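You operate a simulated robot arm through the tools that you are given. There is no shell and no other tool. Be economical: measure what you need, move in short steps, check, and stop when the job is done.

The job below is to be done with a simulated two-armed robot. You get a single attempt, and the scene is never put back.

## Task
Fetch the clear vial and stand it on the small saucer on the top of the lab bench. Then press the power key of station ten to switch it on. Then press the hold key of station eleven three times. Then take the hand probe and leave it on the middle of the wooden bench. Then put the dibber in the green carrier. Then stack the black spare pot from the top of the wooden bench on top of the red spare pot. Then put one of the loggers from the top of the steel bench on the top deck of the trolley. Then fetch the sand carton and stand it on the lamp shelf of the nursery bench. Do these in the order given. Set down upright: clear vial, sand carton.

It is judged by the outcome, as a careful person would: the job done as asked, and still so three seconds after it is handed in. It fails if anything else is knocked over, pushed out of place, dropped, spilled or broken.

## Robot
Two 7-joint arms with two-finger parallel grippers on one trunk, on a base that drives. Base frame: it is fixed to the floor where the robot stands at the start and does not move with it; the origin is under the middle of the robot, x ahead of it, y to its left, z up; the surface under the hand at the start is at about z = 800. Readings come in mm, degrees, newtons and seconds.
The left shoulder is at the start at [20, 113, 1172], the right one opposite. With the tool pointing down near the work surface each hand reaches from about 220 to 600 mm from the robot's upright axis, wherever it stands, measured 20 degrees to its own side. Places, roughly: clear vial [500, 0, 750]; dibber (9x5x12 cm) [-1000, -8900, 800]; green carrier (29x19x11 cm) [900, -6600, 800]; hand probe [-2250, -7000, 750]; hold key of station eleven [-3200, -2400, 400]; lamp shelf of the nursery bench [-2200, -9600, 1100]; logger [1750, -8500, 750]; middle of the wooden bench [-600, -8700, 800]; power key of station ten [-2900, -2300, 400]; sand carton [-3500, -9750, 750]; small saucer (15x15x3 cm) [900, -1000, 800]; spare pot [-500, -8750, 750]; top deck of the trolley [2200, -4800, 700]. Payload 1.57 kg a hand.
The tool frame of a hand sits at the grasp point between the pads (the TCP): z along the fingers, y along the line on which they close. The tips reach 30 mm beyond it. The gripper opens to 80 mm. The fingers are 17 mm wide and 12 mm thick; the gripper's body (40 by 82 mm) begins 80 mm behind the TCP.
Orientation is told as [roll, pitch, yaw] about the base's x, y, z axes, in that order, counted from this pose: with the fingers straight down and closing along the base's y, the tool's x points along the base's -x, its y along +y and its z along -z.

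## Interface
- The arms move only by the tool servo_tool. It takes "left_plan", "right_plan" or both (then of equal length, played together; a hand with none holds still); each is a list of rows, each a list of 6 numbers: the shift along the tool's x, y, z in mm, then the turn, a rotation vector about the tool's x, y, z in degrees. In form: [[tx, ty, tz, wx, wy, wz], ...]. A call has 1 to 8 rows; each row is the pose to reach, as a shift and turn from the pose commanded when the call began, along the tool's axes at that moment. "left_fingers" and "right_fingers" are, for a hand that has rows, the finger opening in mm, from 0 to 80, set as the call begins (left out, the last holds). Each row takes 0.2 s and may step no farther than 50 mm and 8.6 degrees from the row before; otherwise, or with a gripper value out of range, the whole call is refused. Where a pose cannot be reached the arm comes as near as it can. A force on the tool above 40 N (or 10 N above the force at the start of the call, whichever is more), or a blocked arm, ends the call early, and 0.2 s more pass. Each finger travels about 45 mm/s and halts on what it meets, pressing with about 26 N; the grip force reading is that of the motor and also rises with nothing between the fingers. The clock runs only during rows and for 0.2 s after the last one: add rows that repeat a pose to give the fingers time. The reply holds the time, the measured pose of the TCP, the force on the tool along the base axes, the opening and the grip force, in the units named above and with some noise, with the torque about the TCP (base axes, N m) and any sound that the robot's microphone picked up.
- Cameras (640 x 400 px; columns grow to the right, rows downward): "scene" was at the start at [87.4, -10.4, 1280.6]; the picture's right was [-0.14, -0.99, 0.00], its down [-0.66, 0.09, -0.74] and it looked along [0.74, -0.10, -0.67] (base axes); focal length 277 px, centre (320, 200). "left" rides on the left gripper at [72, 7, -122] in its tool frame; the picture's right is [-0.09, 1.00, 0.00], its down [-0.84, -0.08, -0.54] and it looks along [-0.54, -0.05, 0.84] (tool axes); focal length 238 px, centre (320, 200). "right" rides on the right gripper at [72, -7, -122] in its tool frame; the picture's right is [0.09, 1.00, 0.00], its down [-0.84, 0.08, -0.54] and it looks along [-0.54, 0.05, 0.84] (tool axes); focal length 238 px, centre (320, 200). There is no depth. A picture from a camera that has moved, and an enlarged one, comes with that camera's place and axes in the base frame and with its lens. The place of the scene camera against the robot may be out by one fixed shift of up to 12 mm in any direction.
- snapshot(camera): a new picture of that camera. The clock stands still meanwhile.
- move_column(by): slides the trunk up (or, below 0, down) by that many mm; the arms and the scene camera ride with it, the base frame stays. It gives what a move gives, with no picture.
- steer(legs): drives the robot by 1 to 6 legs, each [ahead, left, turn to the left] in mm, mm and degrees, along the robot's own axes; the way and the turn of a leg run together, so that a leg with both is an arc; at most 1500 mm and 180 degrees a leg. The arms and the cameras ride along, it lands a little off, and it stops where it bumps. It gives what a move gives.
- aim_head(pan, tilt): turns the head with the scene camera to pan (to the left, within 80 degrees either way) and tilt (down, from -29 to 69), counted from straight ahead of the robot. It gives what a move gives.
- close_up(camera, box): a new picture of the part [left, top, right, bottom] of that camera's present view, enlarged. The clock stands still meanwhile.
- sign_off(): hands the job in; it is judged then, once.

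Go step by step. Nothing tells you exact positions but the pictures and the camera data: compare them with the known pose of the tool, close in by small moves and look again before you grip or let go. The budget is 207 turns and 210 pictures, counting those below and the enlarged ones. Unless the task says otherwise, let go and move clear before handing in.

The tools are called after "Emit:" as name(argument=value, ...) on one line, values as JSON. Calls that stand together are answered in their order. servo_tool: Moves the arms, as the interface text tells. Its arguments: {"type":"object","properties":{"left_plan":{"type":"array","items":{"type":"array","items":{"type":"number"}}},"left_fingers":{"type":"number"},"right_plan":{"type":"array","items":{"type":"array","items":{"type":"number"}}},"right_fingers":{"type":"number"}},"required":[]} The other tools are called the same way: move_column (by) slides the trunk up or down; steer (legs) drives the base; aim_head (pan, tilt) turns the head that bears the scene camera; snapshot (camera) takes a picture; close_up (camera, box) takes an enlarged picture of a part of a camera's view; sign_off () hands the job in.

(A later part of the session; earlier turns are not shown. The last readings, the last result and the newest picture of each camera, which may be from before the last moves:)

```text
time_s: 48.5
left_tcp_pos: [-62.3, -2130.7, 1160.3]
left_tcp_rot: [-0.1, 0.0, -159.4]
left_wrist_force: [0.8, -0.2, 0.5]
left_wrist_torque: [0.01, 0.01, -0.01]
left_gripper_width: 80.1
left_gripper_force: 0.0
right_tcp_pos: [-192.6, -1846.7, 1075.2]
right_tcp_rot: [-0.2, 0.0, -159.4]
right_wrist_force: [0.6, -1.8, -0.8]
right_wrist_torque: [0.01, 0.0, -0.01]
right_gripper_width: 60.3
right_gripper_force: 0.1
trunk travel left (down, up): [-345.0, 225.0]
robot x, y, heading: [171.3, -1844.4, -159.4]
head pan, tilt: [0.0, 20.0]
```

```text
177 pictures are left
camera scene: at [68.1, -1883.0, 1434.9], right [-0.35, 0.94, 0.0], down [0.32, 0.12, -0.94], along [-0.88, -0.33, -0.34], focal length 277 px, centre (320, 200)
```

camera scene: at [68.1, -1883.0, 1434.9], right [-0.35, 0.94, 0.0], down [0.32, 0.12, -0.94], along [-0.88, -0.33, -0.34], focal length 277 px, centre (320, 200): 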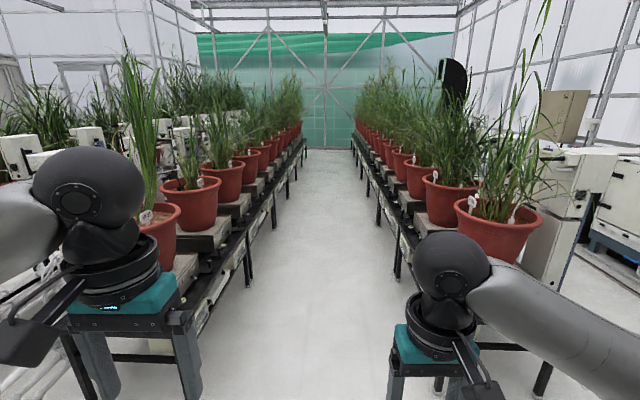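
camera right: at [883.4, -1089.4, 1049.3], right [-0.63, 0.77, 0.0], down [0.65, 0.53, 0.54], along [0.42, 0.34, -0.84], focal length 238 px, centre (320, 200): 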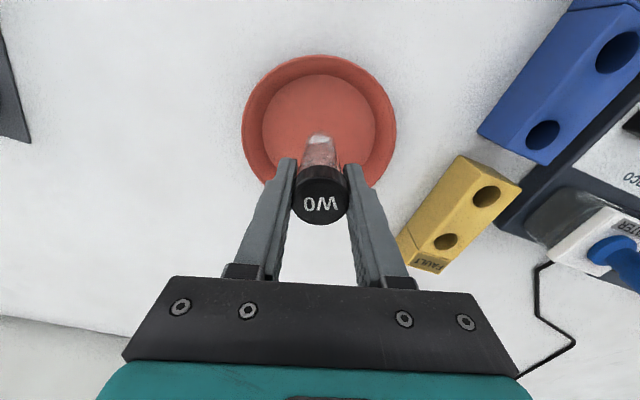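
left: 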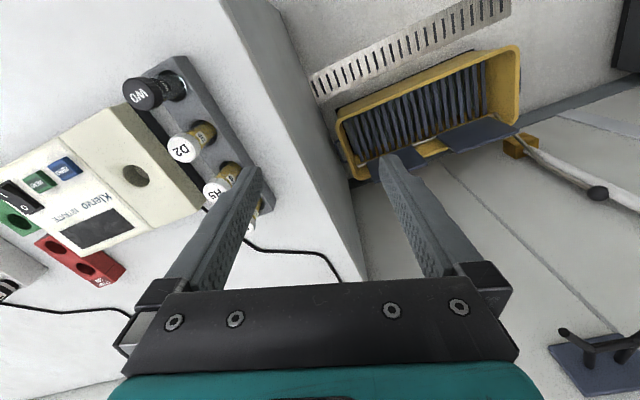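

The aisle is clear. I'll turn to face the right row and drive sideways along the middle.

Emit:
steer(legs=[[0, 0, -89.6], [0, 1500, 0], [0, 1450, 0]])

Emit:
aim_head(pan=0, tilt=50)

Emit:
snapshot(camera="scene")

```text
time_s: 66.5
left_tcp_pos: [-2885.8, -2597.0, 1162.7]
left_tcp_rot: [0.1, 0.0, 109.8]
left_wrist_force: [-0.7, 0.9, 0.1]
left_wrist_torque: [0.0, 0.0, 0.0]
left_gripper_width: 80.0
left_gripper_force: 0.1
right_tcp_pos: [-2600.3, -2470.0, 1076.3]
right_tcp_rot: [-0.1, 0.0, 109.8]
right_wrist_force: [-0.2, -0.3, -0.1]
right_wrist_torque: [0.02, 0.0, 0.04]
right_gripper_width: 59.8
right_gripper_force: 0.1
trunk travel left (down, up): [-345.0, 225.0]
robot x, y, heading: [-2604.9, -2832.1, 109.8]
head pan, tilt: [0.0, 20.0]
```

```text
time_s: 67.5
left_tcp_pos: [-2886.2, -2597.4, 1161.0]
left_tcp_rot: [-0.1, 0.0, 109.9]
left_wrist_force: [-0.1, 0.1, -0.3]
left_wrist_torque: [-0.02, 0.01, 0.01]
left_gripper_width: 80.0
left_gripper_force: 0.1
right_tcp_pos: [-2600.2, -2470.3, 1075.0]
right_tcp_rot: [0.1, 0.0, 109.9]
right_wrist_force: [0.3, -0.2, 0.3]
right_wrist_torque: [-0.01, 0.03, -0.02]
right_gripper_width: 60.2
right_gripper_force: 0.2
trunk travel left (down, up): [-345.0, 225.0]
robot x, y, heading: [-2606.0, -2832.1, 109.8]
head pan, tilt: [0.0, 50.0]
```

```text
176 pictures are left
camera scene: at [-2640.9, -2750.4, 1389.4], right [0.94, 0.34, 0.0], down [0.26, -0.72, -0.64], along [-0.22, 0.61, -0.77], focal length 277 px, centre (320, 200)
```

scene: 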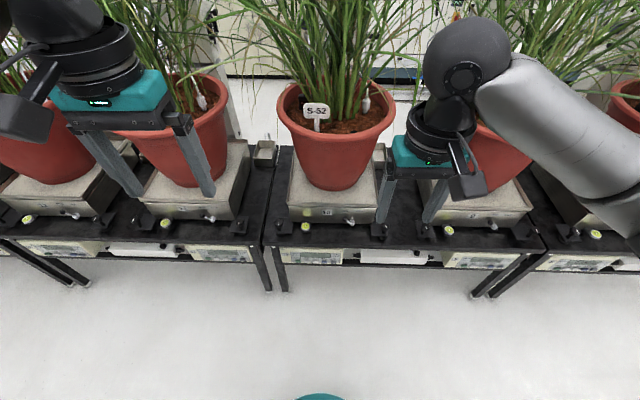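

Emit:
close_up(camera="scene", box=[90, 180, 350, 290])

Emit:
close_up(camera="scene", box=[340, 180, 600, 290])

Emit:
close_up(camera="scene", box=[0, 180, 180, 290])

```text
2.46 times, centred on (220, 235) of scene
camera zoom: at [-2640.9, -2750.4, 1389.4], right [0.94, 0.34, 0.0], down [0.26, -0.72, -0.64], along [-0.22, 0.61, -0.77], focal length 681 px, centre (566, 114)
```

zoom: 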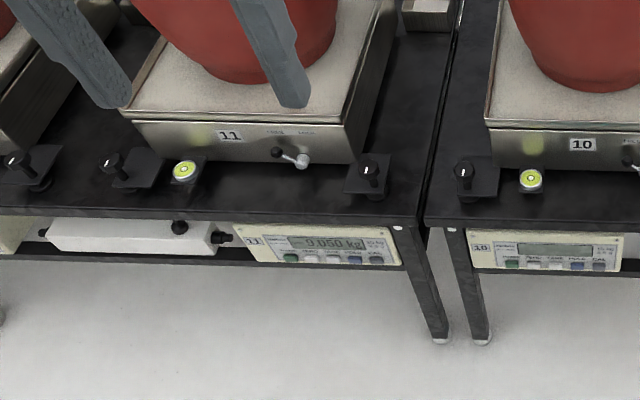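

```text
2.46 times, centred on (470, 235) of scene
camera zoom: at [-2640.9, -2750.4, 1389.4], right [0.94, 0.34, 0.0], down [0.26, -0.72, -0.64], along [-0.22, 0.61, -0.77], focal length 681 px, centre (-49, 114)
```

zoom: 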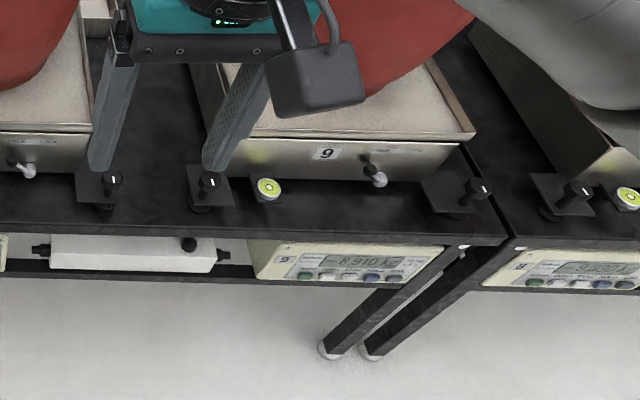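

```text
3.56 times, centred on (90, 235) of scene
camera zoom: at [-2640.9, -2750.4, 1389.4], right [0.94, 0.34, 0.0], down [0.26, -0.72, -0.64], along [-0.22, 0.61, -0.77], focal length 983 px, centre (1138, 76)
```

zoom: 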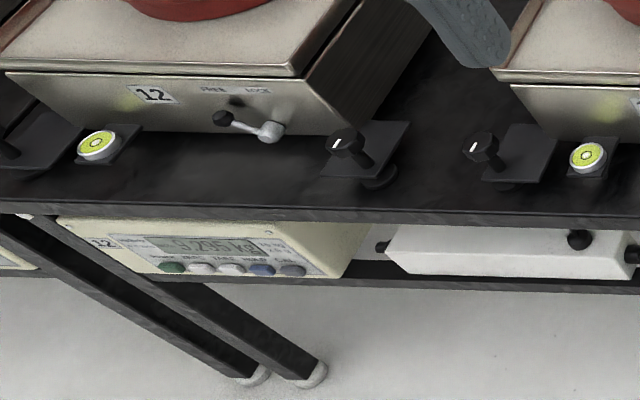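

Station 10's terminal is dark, with its green power key at about [-2898, -2289, 400]; station 11's terminal is to its left. I'll lower the trunk fully and look at the panels closer.

Emit:
move_column(by=-340)

Emit:
aim_head(pan=20, tilt=45)

Emit:
snapshot(camera="scene")

```text
time_s: 70.8
left_tcp_pos: [-2886.6, -2595.9, 821.7]
left_tcp_rot: [0.0, 0.0, 109.7]
left_wrist_force: [0.5, 0.4, 0.4]
left_wrist_torque: [0.03, 0.02, 0.0]
left_gripper_width: 80.1
left_gripper_force: 0.1
right_tcp_pos: [-2600.4, -2469.9, 735.5]
right_tcp_rot: [0.0, 0.0, 109.8]
right_wrist_force: [0.1, -0.6, 0.1]
right_wrist_torque: [-0.01, 0.03, 0.0]
right_gripper_width: 60.1
right_gripper_force: 0.1
trunk travel left (down, up): [-5.0, 565.0]
robot x, y, heading: [-2604.1, -2829.9, 110.0]
head pan, tilt: [0.0, 50.0]
```

```text
time_s: 71.7
left_tcp_pos: [-2886.0, -2598.1, 821.8]
left_tcp_rot: [0.0, 0.1, 109.8]
left_wrist_force: [0.3, 1.0, 0.6]
left_wrist_torque: [-0.01, 0.04, 0.01]
left_gripper_width: 79.8
left_gripper_force: 0.1
right_tcp_pos: [-2600.0, -2470.7, 734.3]
right_tcp_rot: [0.1, 0.0, 109.7]
right_wrist_force: [0.3, -0.1, 1.0]
right_wrist_torque: [0.0, -0.03, 0.04]
right_gripper_width: 60.1
right_gripper_force: 0.1
trunk travel left (down, up): [-5.0, 565.0]
robot x, y, heading: [-2605.6, -2833.3, 109.7]
head pan, tilt: [20.0, 45.0]
```

```text
172 pictures are left
camera scene: at [-2666.8, -2760.4, 1056.3], right [0.77, 0.64, 0.0], down [0.45, -0.54, -0.71], along [-0.45, 0.54, -0.71], focal length 277 px, centre (320, 200)
```

scene: 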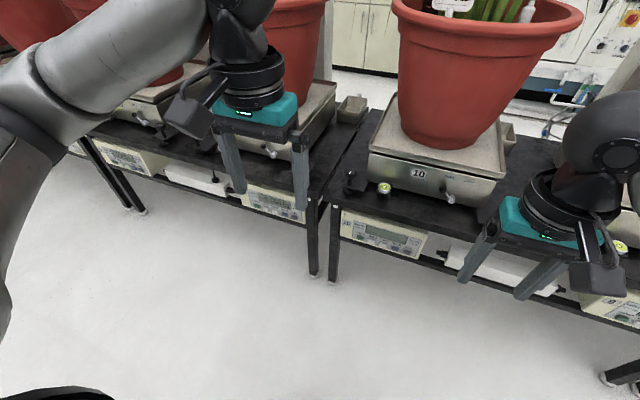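

Emit:
close_up(camera="scene", box=[325, 190, 445, 280])

Emit:
close_up(camera="scene", box=[225, 165, 325, 240])

```text
4.44 times, centred on (385, 235) of scene
camera zoom: at [-2666.8, -2760.4, 1056.3], right [0.77, 0.64, 0.0], down [0.45, -0.54, -0.71], along [-0.45, 0.54, -0.71], focal length 1229 px, centre (31, 44)
```

zoom: 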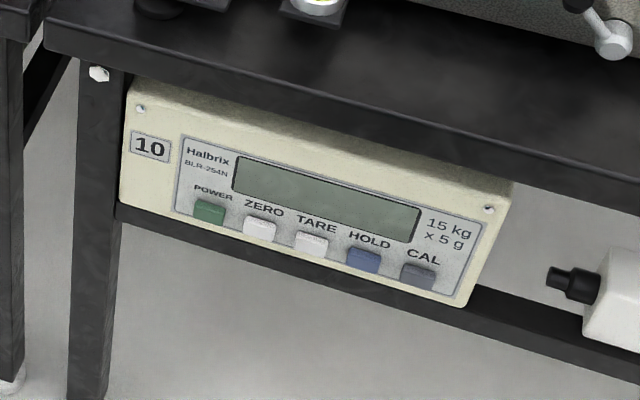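

```text
5.33 times, centred on (275, 202) of scene
camera zoom: at [-2666.8, -2760.4, 1056.3], right [0.77, 0.64, 0.0], down [0.45, -0.54, -0.71], along [-0.45, 0.54, -0.71], focal length 1475 px, centre (560, 187)
```

zoom: 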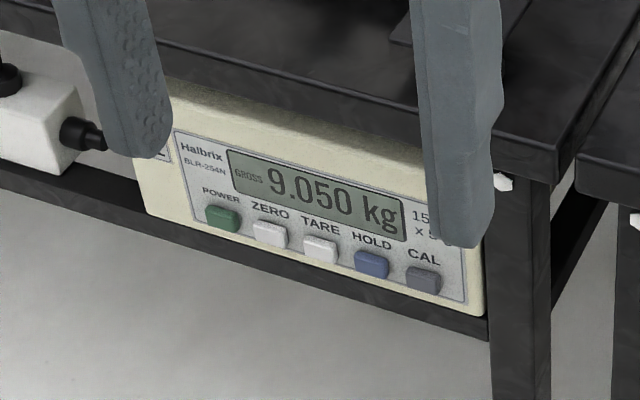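

The layout is clear: green POWER on 10, blue HOLD (fourth) on 11. I'll pitch the right hand forward with the fingers closed, while still standing back from the row.

Emit:
servo_tool(right_plan=[[-18, 0, 15, 0, -8, 0], [-36, 0, 30, 0, -16, 0], [-54, 0, 45, 0, -24, 0], [-72, 0, 60, 0, -32, 0], [-90, 0, 75, 0, -40, 0], [-108, 0, 90, 0, -48, 0], [-126, 0, 105, 0, -56, 0], [-140, 0, 120, 0, -64, 0]], right_fingers=0)

Emit:
snapshot(camera="scene")

```text
time_s: 73.5
left_tcp_pos: [-2885.0, -2596.4, 822.8]
left_tcp_rot: [0.0, -0.1, 109.8]
left_wrist_force: [0.0, 0.3, -0.4]
left_wrist_torque: [0.02, 0.02, -0.01]
left_gripper_width: 80.4
left_gripper_force: 0.1
right_tcp_pos: [-2647.9, -2337.5, 615.6]
right_tcp_rot: [-0.1, -64.2, 110.0]
right_wrist_force: [0.8, -0.5, -0.1]
right_wrist_torque: [0.03, -0.02, 0.05]
right_gripper_width: 0.0
right_gripper_force: 21.6
trunk travel left (down, up): [-5.0, 565.0]
robot x, y, heading: [-2607.0, -2834.5, 109.9]
head pan, tilt: [20.0, 45.0]
```

```text
169 pictures are left
camera scene: at [-2666.8, -2760.4, 1056.3], right [0.77, 0.64, 0.0], down [0.45, -0.54, -0.71], along [-0.45, 0.54, -0.71], focal length 277 px, centre (320, 200)
```

scene: 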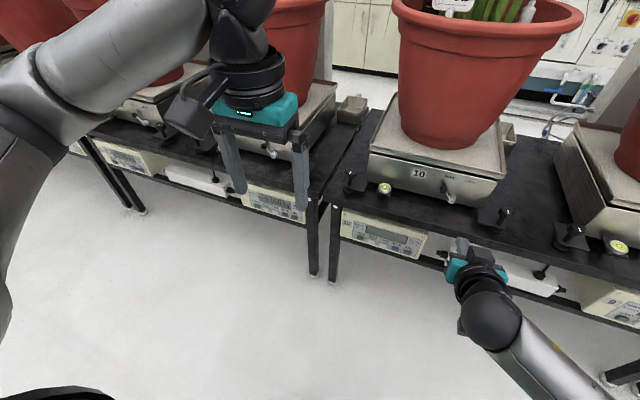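

The pitch works. Now I'll lower the hand to about z≈345 and slide the robot left.

Emit:
servo_tool(right_plan=[[40.5, 0, 19.7, 0, 0, 0], [81, 0, 39.4, 0, 0, 0], [121.5, 0, 59, 0, 0, 0], [162, 0, 79, 0, 0, 0], [202, 0, 98.5, 0, 0, 0], [243, 0, 118, 0, 0, 0]])

Emit:
steer(legs=[[0, 220, 1.2]])

Emit:
aim_head(pan=-10, tilt=45)

Emit:
snapshot(camera="scene")

Emit:
snapshot(camera="right")

```text
time_s: 74.8
left_tcp_pos: [-2885.4, -2597.8, 821.9]
left_tcp_rot: [0.0, 0.0, 109.8]
left_wrist_force: [-0.3, 0.2, 0.1]
left_wrist_torque: [0.0, 0.0, 0.01]
left_gripper_width: 79.9
left_gripper_force: 0.1
right_tcp_pos: [-2649.9, -2339.7, 433.0]
right_tcp_rot: [0.0, -63.9, 110.0]
right_wrist_force: [-1.0, 0.8, -0.3]
right_wrist_torque: [0.0, 0.0, 0.0]
right_gripper_width: 0.0
right_gripper_force: 21.6
right hand out of reach, approached as far as the arm can: row 5, 6
trunk travel left (down, up): [-5.0, 565.0]
robot x, y, heading: [-2606.9, -2829.2, 109.8]
head pan, tilt: [20.0, 45.0]
```

```text
time_s: 76.5
left_tcp_pos: [-3097.8, -2678.9, 821.8]
left_tcp_rot: [0.0, -0.1, 110.9]
left_wrist_force: [-0.1, 0.4, 0.1]
left_wrist_torque: [-0.01, -0.02, 0.02]
left_gripper_width: 80.1
left_gripper_force: 0.1
right_tcp_pos: [-2866.1, -2417.3, 434.7]
right_tcp_rot: [-0.2, -64.0, 111.0]
right_wrist_force: [0.1, 0.5, 0.6]
right_wrist_torque: [-0.04, -0.02, -0.01]
right_gripper_width: 0.0
right_gripper_force: 21.4
trunk travel left (down, up): [-5.0, 565.0]
robot x, y, heading: [-2812.9, -2914.7, 110.8]
head pan, tilt: [20.0, 45.0]
```

```text
time_s: 77.5
left_tcp_pos: [-3096.4, -2679.3, 822.7]
left_tcp_rot: [0.0, 0.1, 110.9]
left_wrist_force: [-0.2, -0.1, -0.2]
left_wrist_torque: [0.0, 0.01, 0.01]
left_gripper_width: 80.1
left_gripper_force: 0.0
right_tcp_pos: [-2865.9, -2418.5, 434.8]
right_tcp_rot: [-0.1, -64.0, 110.9]
right_wrist_force: [0.3, -0.2, 0.7]
right_wrist_torque: [-0.02, 0.01, -0.02]
right_gripper_width: 0.0
right_gripper_force: 21.2
trunk travel left (down, up): [-5.0, 565.0]
robot x, y, heading: [-2811.6, -2912.4, 110.7]
head pan, tilt: [-10.0, 45.0]
```

```text
168 pictures are left
camera scene: at [-2838.0, -2820.0, 1056.3], right [0.98, 0.19, 0.0], down [0.13, -0.69, -0.71], along [-0.13, 0.69, -0.71], focal length 277 px, centre (320, 200)
```

scene: 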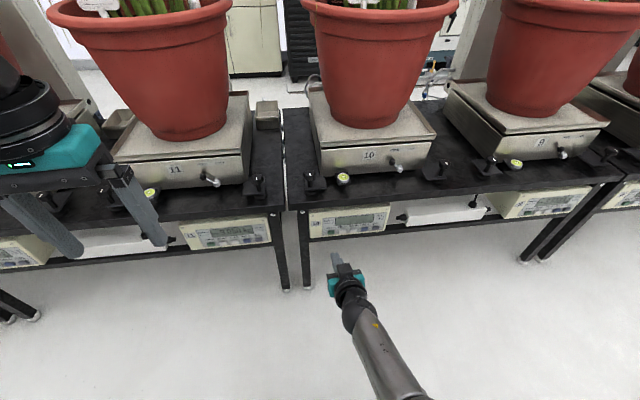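

```text
167 pictures are left
camera right: at [-2808.3, -2546.8, 423.1], right [-0.92, -0.39, -0.08], down [-0.03, -0.14, 0.99], along [-0.4, 0.91, 0.12], focal length 238 px, centre (320, 200)
```

right: 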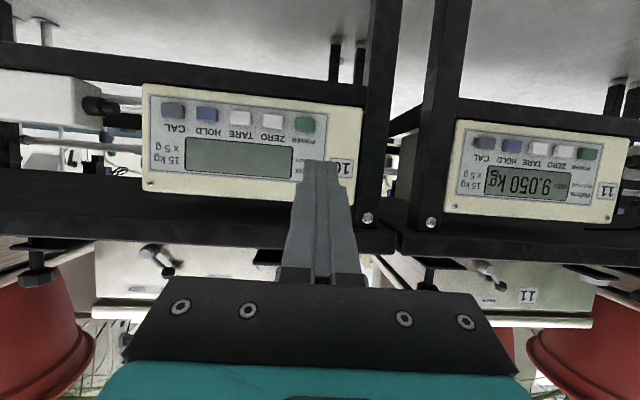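

The hand camera gives a good upside-down view of the panel; the power key triangulates to about [-2899, -2285, 372] and the panel is nearly vertical. The arm ran out of reach low down, so I'll pull the hand back and get it lower.

Emit:
servo_tool(right_plan=[[15, 0, -30, 0, 0, 0], [30, 0, -60, 0, 0, 0], [43.8, 0, -90, 0, 0, 0]], left_plan=[[30, 0, 0, 0, 0, 0], [60, 0, 0, 0, 0, 0], [80, 0, 0, 0, 0, 0]])

```text
time_s: 78.3
left_tcp_pos: [-3069.6, -2754.3, 823.4]
left_tcp_rot: [-0.1, 0.0, 110.9]
left_wrist_force: [-0.5, 1.1, -0.3]
left_wrist_torque: [-0.02, 0.01, -0.02]
left_gripper_width: 80.0
left_gripper_force: 0.0
right_tcp_pos: [-2830.4, -2511.4, 433.7]
right_tcp_rot: [-0.2, -64.1, 111.0]
right_wrist_force: [-0.4, 0.6, 0.4]
right_wrist_torque: [-0.01, 0.0, 0.0]
right_gripper_width: 0.2
right_gripper_force: 21.8
trunk travel left (down, up): [-5.0, 565.0]
robot x, y, heading: [-2815.9, -2909.0, 110.8]
head pan, tilt: [-10.0, 45.0]
```

Emit:
servo_tool(right_plan=[[25, 0, 12, 0, 0, 0], [51, 0, 24.8, 0, 0, 0]])

```text
time_s: 79.1
left_tcp_pos: [-3068.5, -2755.4, 823.2]
left_tcp_rot: [0.0, -0.1, 110.8]
left_wrist_force: [1.0, 0.3, 0.5]
left_wrist_torque: [-0.01, 0.01, -0.02]
left_gripper_width: 80.1
left_gripper_force: 0.1
right_tcp_pos: [-2777.4, -2506.6, 367.7]
right_tcp_rot: [-12.0, -62.1, 122.5]
right_wrist_force: [-0.4, -0.2, -0.1]
right_wrist_torque: [0.02, -0.01, 0.0]
right_gripper_width: 0.0
right_gripper_force: 20.7
trunk travel left (down, up): [-5.0, 565.0]
robot x, y, heading: [-2813.4, -2909.5, 110.8]
head pan, tilt: [-10.0, 45.0]
stopped in row 2 (right hand): the arm was blocked; the commanded pose is now the measured one
```

The arm was blocked and twisted a little, perhaps by my own base. I'll look.

Emit:
aim_head(pan=-20, tilt=65)

Emit:
snapshot(camera="scene")

```text
time_s: 79.9
left_tcp_pos: [-3067.8, -2753.5, 824.1]
left_tcp_rot: [0.0, 0.0, 110.8]
left_wrist_force: [0.6, -0.7, 0.0]
left_wrist_torque: [-0.02, -0.01, -0.03]
left_gripper_width: 80.1
left_gripper_force: 0.1
right_tcp_pos: [-2777.5, -2505.4, 366.2]
right_tcp_rot: [-11.9, -62.2, 122.4]
right_wrist_force: [-0.3, 0.2, -0.2]
right_wrist_torque: [0.01, 0.02, 0.0]
right_gripper_width: 0.0
right_gripper_force: 21.2
trunk travel left (down, up): [-5.0, 565.0]
robot x, y, heading: [-2812.8, -2909.4, 111.1]
head pan, tilt: [-20.0, 65.0]
```

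```text
166 pictures are left
camera scene: at [-2821.7, -2839.7, 1031.3], right [1.0, 0.02, 0.0], down [0.01, -0.91, -0.42], along [-0.01, 0.42, -0.91], focal length 277 px, centre (320, 200)
```

scene: 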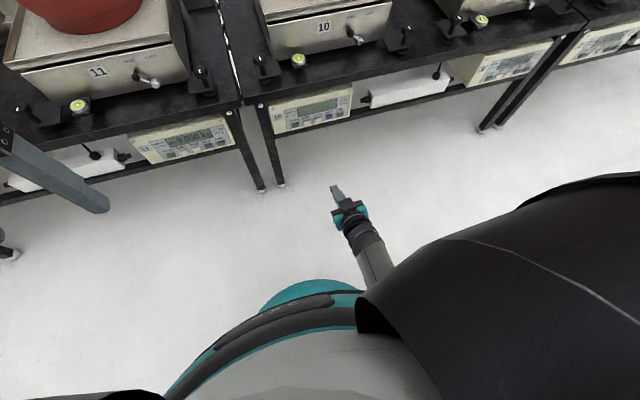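

The forearm met my own base rim. I'll lift away, restore the yaw and use a steeper finger angle of about 40° pitch farther forward, so the forearm stays higher.

Emit:
servo_tool(right_plan=[[-33, 0, -17, 0, 0, 0], [-66, 0, -35, -1, 7.6, 1.6], [-66, 0, -35, -2, 15.2, 3.3], [-66, 0, -35, -2.9, 22.7, 4.9]])

```text
time_s: 80.9
left_tcp_pos: [-3069.9, -2753.7, 824.1]
left_tcp_rot: [0.0, -0.1, 111.0]
left_wrist_force: [-0.2, 0.2, 0.0]
left_wrist_torque: [0.0, 0.04, 0.03]
left_gripper_width: 79.9
left_gripper_force: 0.1
right_tcp_pos: [-2787.5, -2509.9, 443.1]
right_tcp_rot: [0.3, -39.9, 110.9]
right_wrist_force: [-0.4, -0.4, 0.3]
right_wrist_torque: [0.0, 0.0, -0.01]
right_gripper_width: 0.0
right_gripper_force: 21.2
trunk travel left (down, up): [-5.0, 565.0]
robot x, y, heading: [-2812.7, -2914.8, 110.8]
head pan, tilt: [-20.0, 65.0]
```

Emit:
servo_tool(right_plan=[[-33, 0, 28, 0, 0, 0], [-66, 0, 56, 0, 0, 0], [-99.6, 0, 83.6, 0, 0, 0], [-78, 0, 109, 0, 0, 0], [-57.8, 0, 133.4, 0, 0, 0]])

Emit:
snapshot(camera="right")

```text
time_s: 82.1
left_tcp_pos: [-3068.6, -2753.8, 822.5]
left_tcp_rot: [0.0, 0.0, 110.8]
left_wrist_force: [-0.5, -0.3, -0.5]
left_wrist_torque: [0.02, 0.0, -0.03]
left_gripper_width: 80.2
left_gripper_force: 0.1
right_tcp_pos: [-2832.8, -2387.7, 377.5]
right_tcp_rot: [0.2, -40.2, 111.0]
right_wrist_force: [0.9, -0.5, -0.7]
right_wrist_torque: [0.02, 0.01, 0.01]
right_gripper_width: 0.3
right_gripper_force: 21.5
trunk travel left (down, up): [-5.0, 565.0]
robot x, y, heading: [-2813.5, -2911.0, 110.9]
head pan, tilt: [-20.0, 65.0]
```

```text
165 pictures are left
camera right: at [-2776.5, -2509.1, 425.2], right [-0.9, -0.42, -0.06], down [-0.17, 0.24, 0.95], along [-0.39, 0.87, -0.29], focal length 238 px, centre (320, 200)
```

right: 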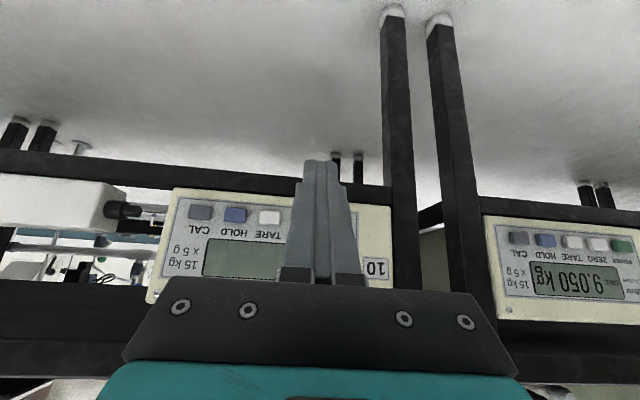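

At this pitch the low reach works, and both views agree that the power key is at about [-2899, -2285, 371]. I'll shift the hand onto the key's line and drive closer.

Emit:
servo_tool(right_plan=[[-8, 25, -9, 0, 0, 0], [-8, 25, -9, 0, 0, 0]])

Emit:
steer(legs=[[55, 0, 0]])

Emit:
snapshot(camera="right")

Emit:
aim_head(pan=-5, tilt=55)

Emit:
close_up(camera="scene", box=[240, 60, 440, 240])

```text
time_s: 82.7
left_tcp_pos: [-3069.3, -2754.0, 822.9]
left_tcp_rot: [0.0, 0.0, 110.8]
left_wrist_force: [0.5, 0.5, -0.7]
left_wrist_torque: [-0.01, 0.0, 0.01]
left_gripper_width: 80.0
left_gripper_force: 0.0
right_tcp_pos: [-2856.4, -2394.6, 390.9]
right_tcp_rot: [0.1, -40.1, 110.9]
right_wrist_force: [-0.1, 0.6, 0.4]
right_wrist_torque: [0.0, 0.0, 0.01]
right_gripper_width: 0.1
right_gripper_force: 21.3
trunk travel left (down, up): [-5.0, 565.0]
robot x, y, heading: [-2815.0, -2910.2, 110.8]
head pan, tilt: [-20.0, 65.0]
```

```text
time_s: 83.7
left_tcp_pos: [-3088.3, -2703.2, 822.4]
left_tcp_rot: [0.0, 0.0, 111.0]
left_wrist_force: [-0.2, -0.7, 0.1]
left_wrist_torque: [0.03, -0.01, -0.02]
left_gripper_width: 80.2
left_gripper_force: 0.2
right_tcp_pos: [-2874.8, -2343.0, 390.6]
right_tcp_rot: [0.2, -40.1, 110.8]
right_wrist_force: [-0.3, 0.3, -1.1]
right_wrist_torque: [0.04, -0.03, 0.0]
right_gripper_width: 0.2
right_gripper_force: 21.5
trunk travel left (down, up): [-5.0, 565.0]
robot x, y, heading: [-2834.4, -2857.4, 110.6]
head pan, tilt: [-20.0, 65.0]
```

```text
164 pictures are left
camera right: at [-2819.7, -2466.0, 437.8], right [-0.9, -0.42, -0.06], down [-0.17, 0.24, 0.95], along [-0.39, 0.87, -0.3], focal length 238 px, centre (320, 200)
```

right: 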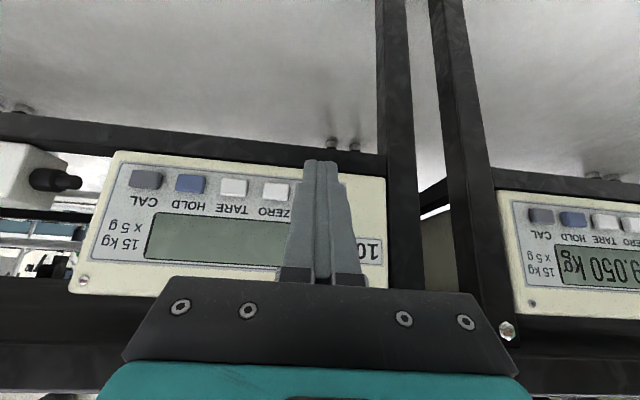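

```text
time_s: 84.5
left_tcp_pos: [-3087.9, -2702.2, 823.3]
left_tcp_rot: [0.0, 0.0, 111.0]
left_wrist_force: [0.0, -0.1, -0.4]
left_wrist_torque: [0.01, -0.01, -0.01]
left_gripper_width: 79.8
left_gripper_force: 0.0
right_tcp_pos: [-2875.3, -2343.0, 390.8]
right_tcp_rot: [0.2, -40.1, 110.9]
right_wrist_force: [0.4, 1.1, 0.4]
right_wrist_torque: [-0.03, 0.0, -0.02]
right_gripper_width: 0.3
right_gripper_force: 21.3
trunk travel left (down, up): [-5.0, 565.0]
robot x, y, heading: [-2828.8, -2861.7, 110.9]
head pan, tilt: [-5.0, 55.0]
```

```text
2.22 times, centred on (340, 150) of scene
camera zoom: at [-2861.8, -2779.2, 1042.8], right [0.96, 0.27, 0.0], down [0.22, -0.79, -0.57], along [-0.16, 0.55, -0.82], focal length 615 px, centre (276, 311)
```

zoom: 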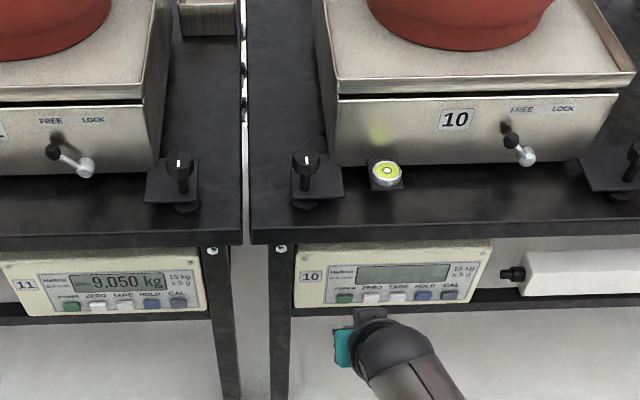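

The power key lies exactly on the finger's line, about 37 mm ahead. I'll approach 25 mm, then press in small steps.

Emit:
servo_tool(right_plan=[[-10, 2, 8, 0, 0, 0], [-19, 2, 16, 0, 0, 0], [-19, 2, 16, 0, 0, 0]])

Emit:
servo_tool(right_plan=[[-2.3, 0, 1.9, 0, 0, 0], [-4.6, 0, 3.9, 0, 0, 0], [-6.9, 0, 5.8, 0, 0, 0], [-9.2, 0, 7.7, 0, 0, 0], [-11.5, 0, 9.6, 0, 0, 0]])

Emit:
close_up(camera="scene", box=[320, 160, 410, 220])

```text
time_s: 85.2
left_tcp_pos: [-3089.6, -2702.3, 823.6]
left_tcp_rot: [0.0, 0.0, 111.0]
left_wrist_force: [0.6, -0.6, 0.5]
left_wrist_torque: [0.01, -0.04, 0.02]
left_gripper_width: 80.1
left_gripper_force: 0.1
right_tcp_pos: [-2886.1, -2320.9, 390.4]
right_tcp_rot: [0.3, -40.1, 110.9]
right_wrist_force: [-0.7, -0.9, 0.3]
right_wrist_torque: [0.0, 0.01, 0.01]
right_gripper_width: 0.1
right_gripper_force: 21.6
trunk travel left (down, up): [-5.0, 565.0]
robot x, y, heading: [-2835.2, -2863.2, 111.0]
head pan, tilt: [-5.0, 55.0]
```

```text
time_s: 86.5
left_tcp_pos: [-3089.7, -2702.3, 824.0]
left_tcp_rot: [0.0, 0.0, 111.0]
left_wrist_force: [0.3, 0.4, -0.3]
left_wrist_torque: [-0.01, 0.01, 0.06]
left_gripper_width: 80.0
left_gripper_force: 0.0
right_tcp_pos: [-2890.3, -2307.2, 390.1]
right_tcp_rot: [0.3, -40.1, 111.1]
right_wrist_force: [-0.3, 0.5, 0.3]
right_wrist_torque: [0.0, 0.0, 0.02]
right_gripper_width: 0.0
right_gripper_force: 21.2
trunk travel left (down, up): [-5.0, 565.0]
robot x, y, heading: [-2830.7, -2865.0, 110.9]
head pan, tilt: [-5.0, 55.0]
```

```text
6.67 times, centred on (365, 190) of scene
camera zoom: at [-2861.9, -2779.2, 1042.8], right [0.96, 0.27, 0.0], down [0.22, -0.79, -0.57], along [-0.16, 0.55, -0.82], focal length 1844 px, centre (20, 267)
```

zoom: 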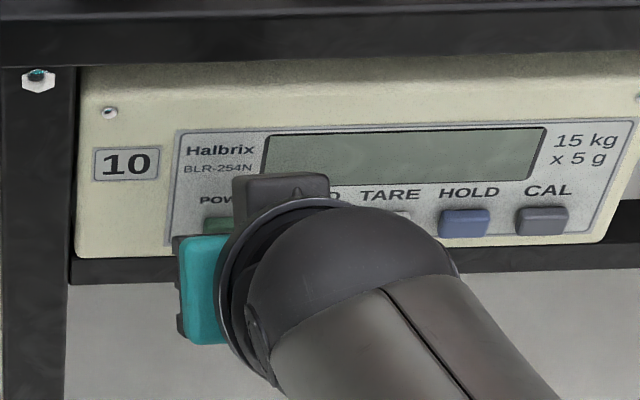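

Emit:
servo_tool(right_plan=[[-1.5, 0, 1.3, 0, 0, 0], [-3, 0, 2.6, 0, 0, 0], [-4.6, 0, 3.9, 0, 0, 0]])

Emit:
servo_tool(right_plan=[[-1, 0, 0.8, 0, 0, 0], [-2, 0, 1.6, 0, 0, 0], [-3, 0, 2.4, 0, 0, 0]])

```text
time_s: 87.2
left_tcp_pos: [-3088.4, -2702.9, 822.5]
left_tcp_rot: [0.1, 0.0, 110.9]
left_wrist_force: [0.7, 0.4, -0.4]
left_wrist_torque: [0.02, -0.01, -0.02]
left_gripper_width: 79.8
left_gripper_force: 0.0
right_tcp_pos: [-2895.0, -2301.8, 389.9]
right_tcp_rot: [0.1, -40.0, 110.9]
right_wrist_force: [1.2, -3.0, 0.6]
right_wrist_torque: [-0.05, -0.01, 0.0]
right_gripper_width: 0.0
right_gripper_force: 21.0
trunk travel left (down, up): [-5.0, 565.0]
robot x, y, heading: [-2835.0, -2856.9, 110.8]
head pan, tilt: [-5.0, 55.0]
heard: click
```

```text
time_s: 88.0
left_tcp_pos: [-3088.0, -2702.7, 822.7]
left_tcp_rot: [0.1, 0.0, 110.9]
left_wrist_force: [0.4, 0.1, 0.4]
left_wrist_torque: [-0.01, -0.02, -0.01]
left_gripper_width: 80.0
left_gripper_force: 0.1
right_tcp_pos: [-2894.8, -2299.2, 391.5]
right_tcp_rot: [0.2, -39.9, 110.9]
right_wrist_force: [3.7, -10.3, 0.5]
right_wrist_torque: [-0.14, -0.12, -0.03]
right_gripper_width: 0.2
right_gripper_force: 21.4
trunk travel left (down, up): [-5.0, 565.0]
robot x, y, heading: [-2833.5, -2857.0, 110.8]
head pan, tilt: [-5.0, 55.0]
```

Heard a click. I'll back off and check the display.

Emit:
servo_tool(right_plan=[[12, 0, -10, 0, 0, 0], [31, 0, -26, 0, 0, 0], [46, 0, -38.6, 0, 0, 0]])

Emit:
close_up(camera="scene", box=[240, 140, 440, 240])

Emit:
snapshot(camera="right")

```text
time_s: 88.8
left_tcp_pos: [-3088.4, -2703.1, 823.5]
left_tcp_rot: [-0.1, 0.0, 110.8]
left_wrist_force: [-0.7, -0.2, -0.9]
left_wrist_torque: [-0.01, -0.01, 0.01]
left_gripper_width: 80.1
left_gripper_force: 0.1
right_tcp_pos: [-2875.1, -2354.4, 390.0]
right_tcp_rot: [0.2, -40.1, 110.9]
right_wrist_force: [0.4, -0.9, -0.5]
right_wrist_torque: [0.02, -0.02, -0.01]
right_gripper_width: 0.1
right_gripper_force: 21.4
trunk travel left (down, up): [-5.0, 565.0]
robot x, y, heading: [-2836.4, -2857.8, 110.8]
head pan, tilt: [-5.0, 55.0]
```

```text
3.20 times, centred on (340, 190) of scene
camera zoom: at [-2861.9, -2779.1, 1042.9], right [0.96, 0.27, 0.0], down [0.22, -0.79, -0.57], along [-0.16, 0.55, -0.82], focal length 885 px, centre (256, 232)
```

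zoom: 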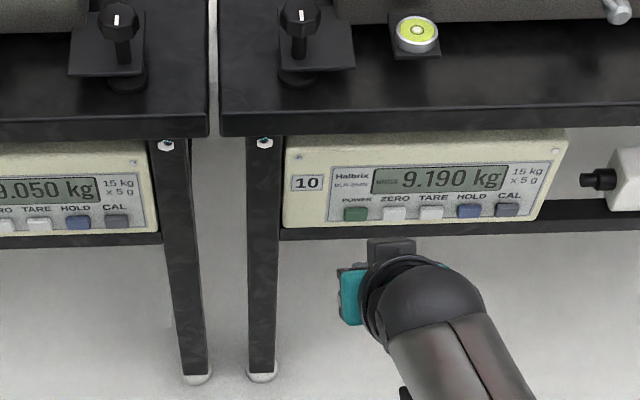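

```text
160 pictures are left
camera right: at [-2818.7, -2476.4, 438.0], right [-0.9, -0.42, -0.06], down [-0.17, 0.24, 0.95], along [-0.39, 0.87, -0.29], focal length 238 px, centre (320, 200)
```

right: 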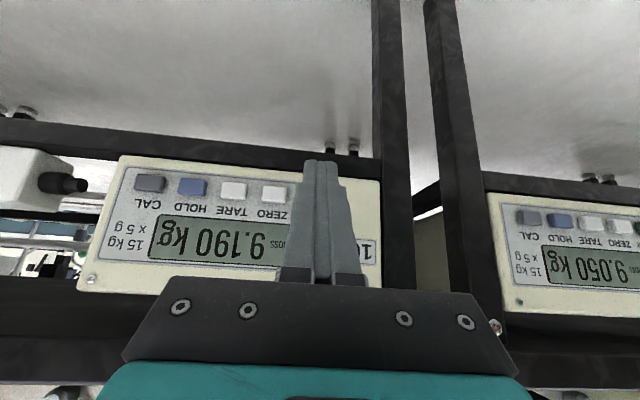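

Station 10 now reads 9.190 kg, so it's on. HOLD on station 11 is about 243 mm to the left in the same plane; I'll slide there.

Emit:
steer(legs=[[0, 243, 0]])

Emit:
snapshot(camera="right")

```text
time_s: 90.6
left_tcp_pos: [-3312.7, -2789.9, 823.7]
left_tcp_rot: [0.1, 0.0, 111.2]
left_wrist_force: [0.1, 0.1, -0.6]
left_wrist_torque: [-0.03, -0.01, -0.01]
left_gripper_width: 80.2
left_gripper_force: 0.1
right_tcp_pos: [-3099.0, -2440.4, 390.3]
right_tcp_rot: [0.2, -40.1, 111.1]
right_wrist_force: [-0.5, -0.5, 0.3]
right_wrist_torque: [0.01, 0.0, -0.01]
right_gripper_width: 0.0
right_gripper_force: 21.2
trunk travel left (down, up): [-5.0, 565.0]
robot x, y, heading: [-3060.2, -2946.4, 111.0]
head pan, tilt: [-5.0, 55.0]
```

```text
159 pictures are left
camera right: at [-3043.5, -2562.3, 437.6], right [-0.9, -0.43, -0.06], down [-0.18, 0.24, 0.95], along [-0.39, 0.87, -0.3], focal length 238 px, centre (320, 200)
```

right: 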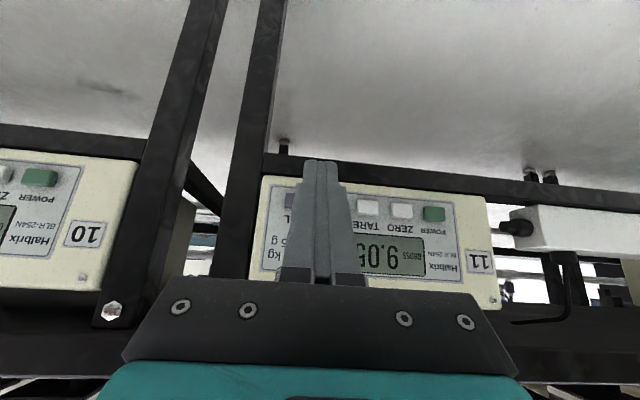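

Emit:
servo_tool(right_plan=[[0, 20, 0, 0, 0, 0], [-18, 20, 17, 0, 0, 0], [-36, 20, 33, 0, 0, 0], [-36, 20, 33, 0, 0, 0]])

Emit:
snapshot(camera="right")

Emit:
close_up(camera="scene", box=[250, 130, 430, 240])

```text
time_s: 91.6
left_tcp_pos: [-3313.3, -2790.2, 823.6]
left_tcp_rot: [-0.1, 0.0, 111.1]
left_wrist_force: [0.9, 1.0, -0.3]
left_wrist_torque: [-0.04, -0.02, 0.0]
left_gripper_width: 80.2
left_gripper_force: 0.0
right_tcp_pos: [-3136.4, -2401.4, 388.0]
right_tcp_rot: [0.2, -40.1, 111.2]
right_wrist_force: [-0.3, 0.1, -0.3]
right_wrist_torque: [0.02, 0.0, 0.04]
right_gripper_width: 0.0
right_gripper_force: 21.6
trunk travel left (down, up): [-5.0, 565.0]
robot x, y, heading: [-3058.2, -2946.5, 111.3]
head pan, tilt: [-5.0, 55.0]
```

```text
158 pictures are left
camera right: at [-3080.0, -2523.7, 435.2], right [-0.9, -0.43, -0.06], down [-0.17, 0.24, 0.95], along [-0.39, 0.87, -0.3], focal length 238 px, centre (320, 200)
```

right: 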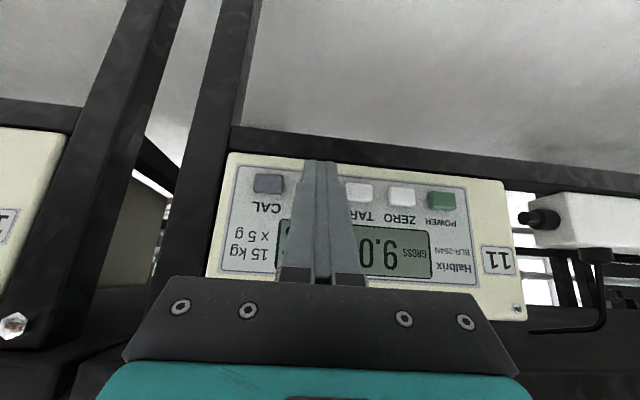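

```text
3.56 times, centred on (340, 185) of scene
camera zoom: at [-3085.6, -2865.0, 1042.8], right [0.96, 0.28, 0.0], down [0.23, -0.79, -0.57], along [-0.16, 0.55, -0.82], focal length 983 px, centre (249, 253)
```

zoom: 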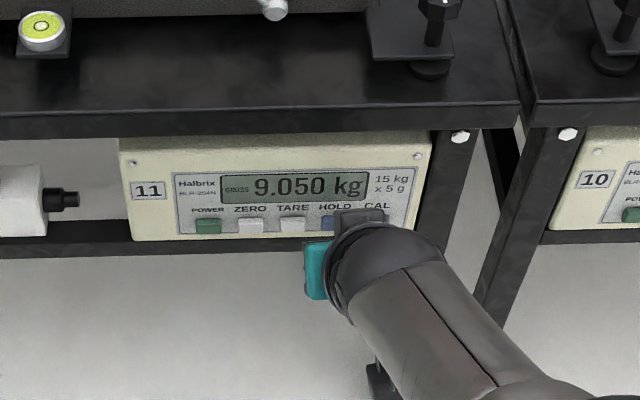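

HOLD is directly behind the fingertip, with about 20 mm left. I'll advance and press the first time.

Emit:
servo_tool(right_plan=[[-4.6, 1, 3.9, 0, 0, 0], [-9.2, 1, 7.7, 0, 0, 0], [-9.2, 1, 7.7, 0, 0, 0]])

Emit:
servo_tool(right_plan=[[-1.5, 0, 1.3, 0, 0, 0], [-3, 0, 2.6, 0, 0, 0], [-4.6, 0, 3.9, 0, 0, 0]])

```text
time_s: 92.4
left_tcp_pos: [-3313.1, -2789.1, 823.5]
left_tcp_rot: [-0.1, 0.0, 111.1]
left_wrist_force: [-0.2, -0.3, 0.5]
left_wrist_torque: [0.03, 0.0, 0.02]
left_gripper_width: 79.9
left_gripper_force: 0.0
right_tcp_pos: [-3141.6, -2393.3, 389.2]
right_tcp_rot: [0.2, -39.9, 111.2]
right_wrist_force: [0.5, -0.1, 0.8]
right_wrist_torque: [0.01, 0.0, 0.02]
right_gripper_width: 0.0
right_gripper_force: 21.5
trunk travel left (down, up): [-5.0, 565.0]
robot x, y, heading: [-3056.7, -2942.5, 111.3]
head pan, tilt: [-5.0, 55.0]
```

```text
time_s: 93.2
left_tcp_pos: [-3312.8, -2789.2, 823.4]
left_tcp_rot: [0.0, 0.0, 111.1]
left_wrist_force: [0.5, -0.4, 0.0]
left_wrist_torque: [-0.04, 0.0, 0.0]
left_gripper_width: 79.8
left_gripper_force: 0.1
right_tcp_pos: [-3140.4, -2389.6, 391.3]
right_tcp_rot: [0.1, -40.1, 111.2]
right_wrist_force: [0.0, -0.4, -0.8]
right_wrist_torque: [-0.01, 0.0, -0.04]
right_gripper_width: 0.1
right_gripper_force: 20.6
right hand out of reach, approached as far as the arm can: row 1, 2, 3
trunk travel left (down, up): [-5.0, 565.0]
robot x, y, heading: [-3054.6, -2944.0, 111.0]
head pan, tilt: [-5.0, 55.0]
```

The arm is at its reach limit, so I'll pull it back 40 mm, drive forward 35 mm, and press with the arm.

Emit:
servo_tool(right_plan=[[16, 0, -12, 0, 0, 0], [32.5, 0, -23.5, 0, 0, 0]])

Emit:
steer(legs=[[38, 0, 0]])

Emit:
snapshot(camera="right")

```text
time_s: 93.8
left_tcp_pos: [-3312.4, -2789.7, 824.9]
left_tcp_rot: [0.0, 0.0, 111.0]
left_wrist_force: [-0.6, 0.0, 0.6]
left_wrist_torque: [0.0, 0.03, -0.02]
left_gripper_width: 80.1
left_gripper_force: 0.2
right_tcp_pos: [-3126.7, -2428.0, 388.8]
right_tcp_rot: [0.1, -40.0, 111.2]
right_wrist_force: [0.9, 0.0, -0.1]
right_wrist_torque: [0.03, 0.02, -0.03]
right_gripper_width: 0.0
right_gripper_force: 21.6
trunk travel left (down, up): [-5.0, 565.0]
robot x, y, heading: [-3058.8, -2945.9, 111.0]
head pan, tilt: [-5.0, 55.0]
```

```text
time_s: 94.7
left_tcp_pos: [-3325.7, -2754.3, 824.2]
left_tcp_rot: [0.0, 0.0, 111.1]
left_wrist_force: [-0.1, -0.1, -0.3]
left_wrist_torque: [0.0, -0.03, 0.0]
left_gripper_width: 80.1
left_gripper_force: 0.1
right_tcp_pos: [-3142.9, -2392.0, 389.1]
right_tcp_rot: [0.2, -40.1, 111.2]
right_wrist_force: [-0.8, -0.8, -0.3]
right_wrist_torque: [0.0, 0.0, 0.0]
right_gripper_width: 0.1
right_gripper_force: 21.6
trunk travel left (down, up): [-5.0, 565.0]
robot x, y, heading: [-3073.2, -2907.5, 111.1]
head pan, tilt: [-5.0, 55.0]
```

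```text
156 pictures are left
camera right: at [-3084.9, -2513.7, 436.8], right [-0.9, -0.43, -0.06], down [-0.18, 0.24, 0.95], along [-0.39, 0.87, -0.3], focal length 238 px, centre (320, 200)
```

right: 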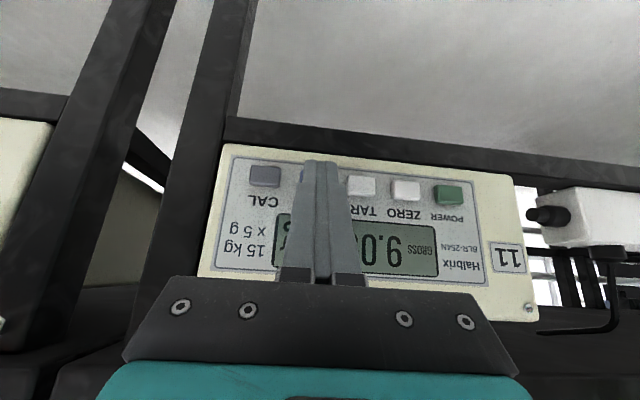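

Emit:
servo_tool(right_plan=[[-2.3, 0, 1.9, 0, 0, 0], [-4.6, 0, 3.9, 0, 0, 0], [-6.1, 0, 5.1, 0, 0, 0]])

Emit:
servo_tool(right_plan=[[-1.5, 0, 1.3, 0, 0, 0], [-3, 0, 2.6, 0, 0, 0]])

```text
time_s: 95.5
left_tcp_pos: [-3327.6, -2753.2, 823.1]
left_tcp_rot: [0.0, 0.1, 111.1]
left_wrist_force: [0.5, -0.2, -0.1]
left_wrist_torque: [0.03, 0.0, 0.0]
left_gripper_width: 79.9
left_gripper_force: 0.0
right_tcp_pos: [-3143.4, -2383.9, 388.7]
right_tcp_rot: [0.2, -40.0, 111.2]
right_wrist_force: [1.6, -2.2, 0.6]
right_wrist_torque: [-0.06, -0.05, 0.01]
right_gripper_width: 0.0
right_gripper_force: 21.4
trunk travel left (down, up): [-5.0, 565.0]
robot x, y, heading: [-3072.5, -2904.9, 111.1]
head pan, tilt: [-5.0, 55.0]
heard: click
```

```text
time_s: 96.1
left_tcp_pos: [-3326.4, -2754.5, 823.2]
left_tcp_rot: [0.0, 0.0, 111.2]
left_wrist_force: [-0.3, -0.2, 0.5]
left_wrist_torque: [-0.03, -0.03, -0.01]
left_gripper_width: 79.9
left_gripper_force: 0.1
right_tcp_pos: [-3146.2, -2381.8, 388.6]
right_tcp_rot: [0.2, -40.0, 111.2]
right_wrist_force: [5.4, -8.9, 3.6]
right_wrist_torque: [-0.07, -0.1, -0.05]
right_gripper_width: 0.0
right_gripper_force: 21.7
trunk travel left (down, up): [-5.0, 565.0]
robot x, y, heading: [-3070.6, -2907.9, 110.9]
head pan, tilt: [-5.0, 55.0]
```

First click. I'll back off and check the display before repeating.

Emit:
servo_tool(right_plan=[[6, 0, -5, 0, 0, 0], [12, 0, -10, 0, 0, 0], [12, 0, -10, 0, 0, 0]])

Emit:
close_up(camera="scene", box=[250, 100, 430, 240])

```text
time_s: 96.9
left_tcp_pos: [-3326.7, -2751.8, 823.3]
left_tcp_rot: [0.0, 0.0, 111.1]
left_wrist_force: [0.1, -0.1, 0.9]
left_wrist_torque: [0.01, -0.04, -0.02]
left_gripper_width: 80.1
left_gripper_force: 0.0
right_tcp_pos: [-3141.1, -2395.9, 389.8]
right_tcp_rot: [0.2, -40.2, 111.2]
right_wrist_force: [0.0, 0.1, 0.8]
right_wrist_torque: [0.03, -0.03, -0.02]
right_gripper_width: 0.0
right_gripper_force: 21.1
trunk travel left (down, up): [-5.0, 565.0]
robot x, y, heading: [-3068.9, -2905.3, 111.3]
head pan, tilt: [-5.0, 55.0]
```

```text
2.86 times, centred on (340, 170) of scene
camera zoom: at [-3099.6, -2828.9, 1042.9], right [0.96, 0.28, 0.0], down [0.23, -0.79, -0.57], along [-0.16, 0.55, -0.82], focal length 790 px, centre (263, 286)
```

zoom: 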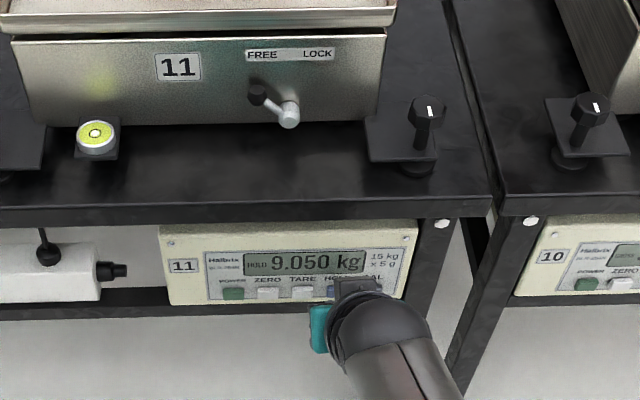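

The display changed to HOLD. I'll press a second and a third time, fully releasing in between.

Emit:
servo_tool(right_plan=[[-3, 0, 2.5, 0, 0, 0], [-6, 0, 5, 0, 0, 0], [-9, 0, 7.5, 0, 0, 0], [-11, 0, 9.2, 0, 0, 0], [-6, 0, 5, 0, 0, 0], [0, 0, 0, 0, 0, 0], [0, 0, 0, 0, 0, 0]])

Emit:
close_up(camera="scene", box=[280, 170, 400, 220])

```text
time_s: 98.5
left_tcp_pos: [-3326.9, -2753.1, 823.3]
left_tcp_rot: [0.0, 0.1, 111.1]
left_wrist_force: [-1.0, 0.1, 0.2]
left_wrist_torque: [-0.02, 0.0, 0.0]
left_gripper_width: 79.7
left_gripper_force: 0.1
right_tcp_pos: [-3140.0, -2394.5, 388.7]
right_tcp_rot: [0.1, -40.2, 111.3]
right_wrist_force: [-0.5, -0.4, 0.2]
right_wrist_torque: [0.03, -0.03, 0.0]
right_gripper_width: 0.0
right_gripper_force: 21.6
trunk travel left (down, up): [-5.0, 565.0]
robot x, y, heading: [-3069.4, -2908.4, 111.4]
head pan, tilt: [-5.0, 55.0]
heard: click
```

```text
5.33 times, centred on (340, 195) of scene
camera zoom: at [-3099.6, -2828.9, 1042.8], right [0.96, 0.28, 0.0], down [0.23, -0.79, -0.57], along [-0.16, 0.55, -0.82], focal length 1475 px, centre (213, 227)
```

zoom: 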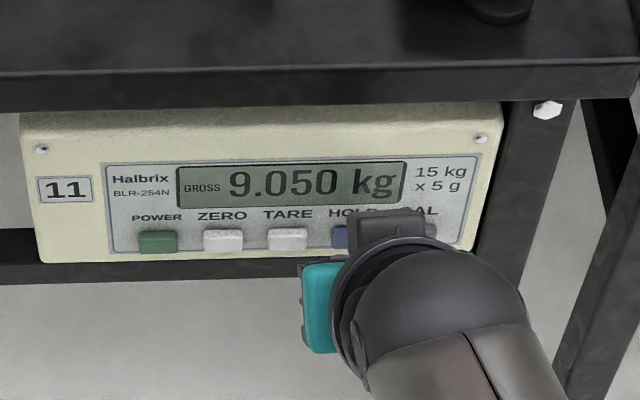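

Emit:
servo_tool(right_plan=[[-3, 0, 2.5, 0, 0, 0], [-6, 0, 5, 0, 0, 0], [-9, 0, 7.5, 0, 0, 0], [-11, 0, 9.2, 0, 0, 0], [-6, 0, 5, 0, 0, 0], [0, 0, 0, 0, 0, 0], [15, 0, -13, 0, 0, 0]])

Emit:
close_up(camera="scene", box=[280, 170, 400, 220])

```text
time_s: 100.1
left_tcp_pos: [-3327.8, -2753.5, 823.7]
left_tcp_rot: [0.0, 0.0, 111.0]
left_wrist_force: [-1.0, -0.5, -1.6]
left_wrist_torque: [0.01, -0.02, -0.02]
left_gripper_width: 79.9
left_gripper_force: 0.1
right_tcp_pos: [-3132.9, -2412.6, 390.3]
right_tcp_rot: [0.2, -40.1, 111.2]
right_wrist_force: [0.5, 0.9, 0.1]
right_wrist_torque: [-0.01, 0.01, -0.02]
right_gripper_width: 0.1
right_gripper_force: 21.4
trunk travel left (down, up): [-5.0, 565.0]
robot x, y, heading: [-3071.3, -2909.7, 111.4]
head pan, tilt: [-5.0, 55.0]
heard: click
```

```text
5.33 times, centred on (340, 195) of scene
camera zoom: at [-3099.6, -2828.9, 1042.8], right [0.96, 0.28, 0.0], down [0.23, -0.79, -0.57], along [-0.16, 0.55, -0.82], focal length 1475 px, centre (213, 227)
```

zoom: 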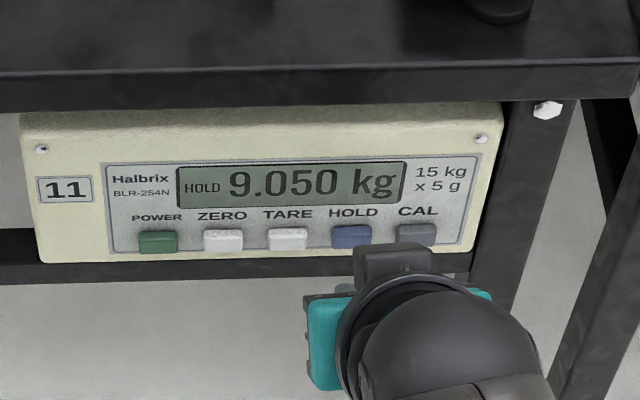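

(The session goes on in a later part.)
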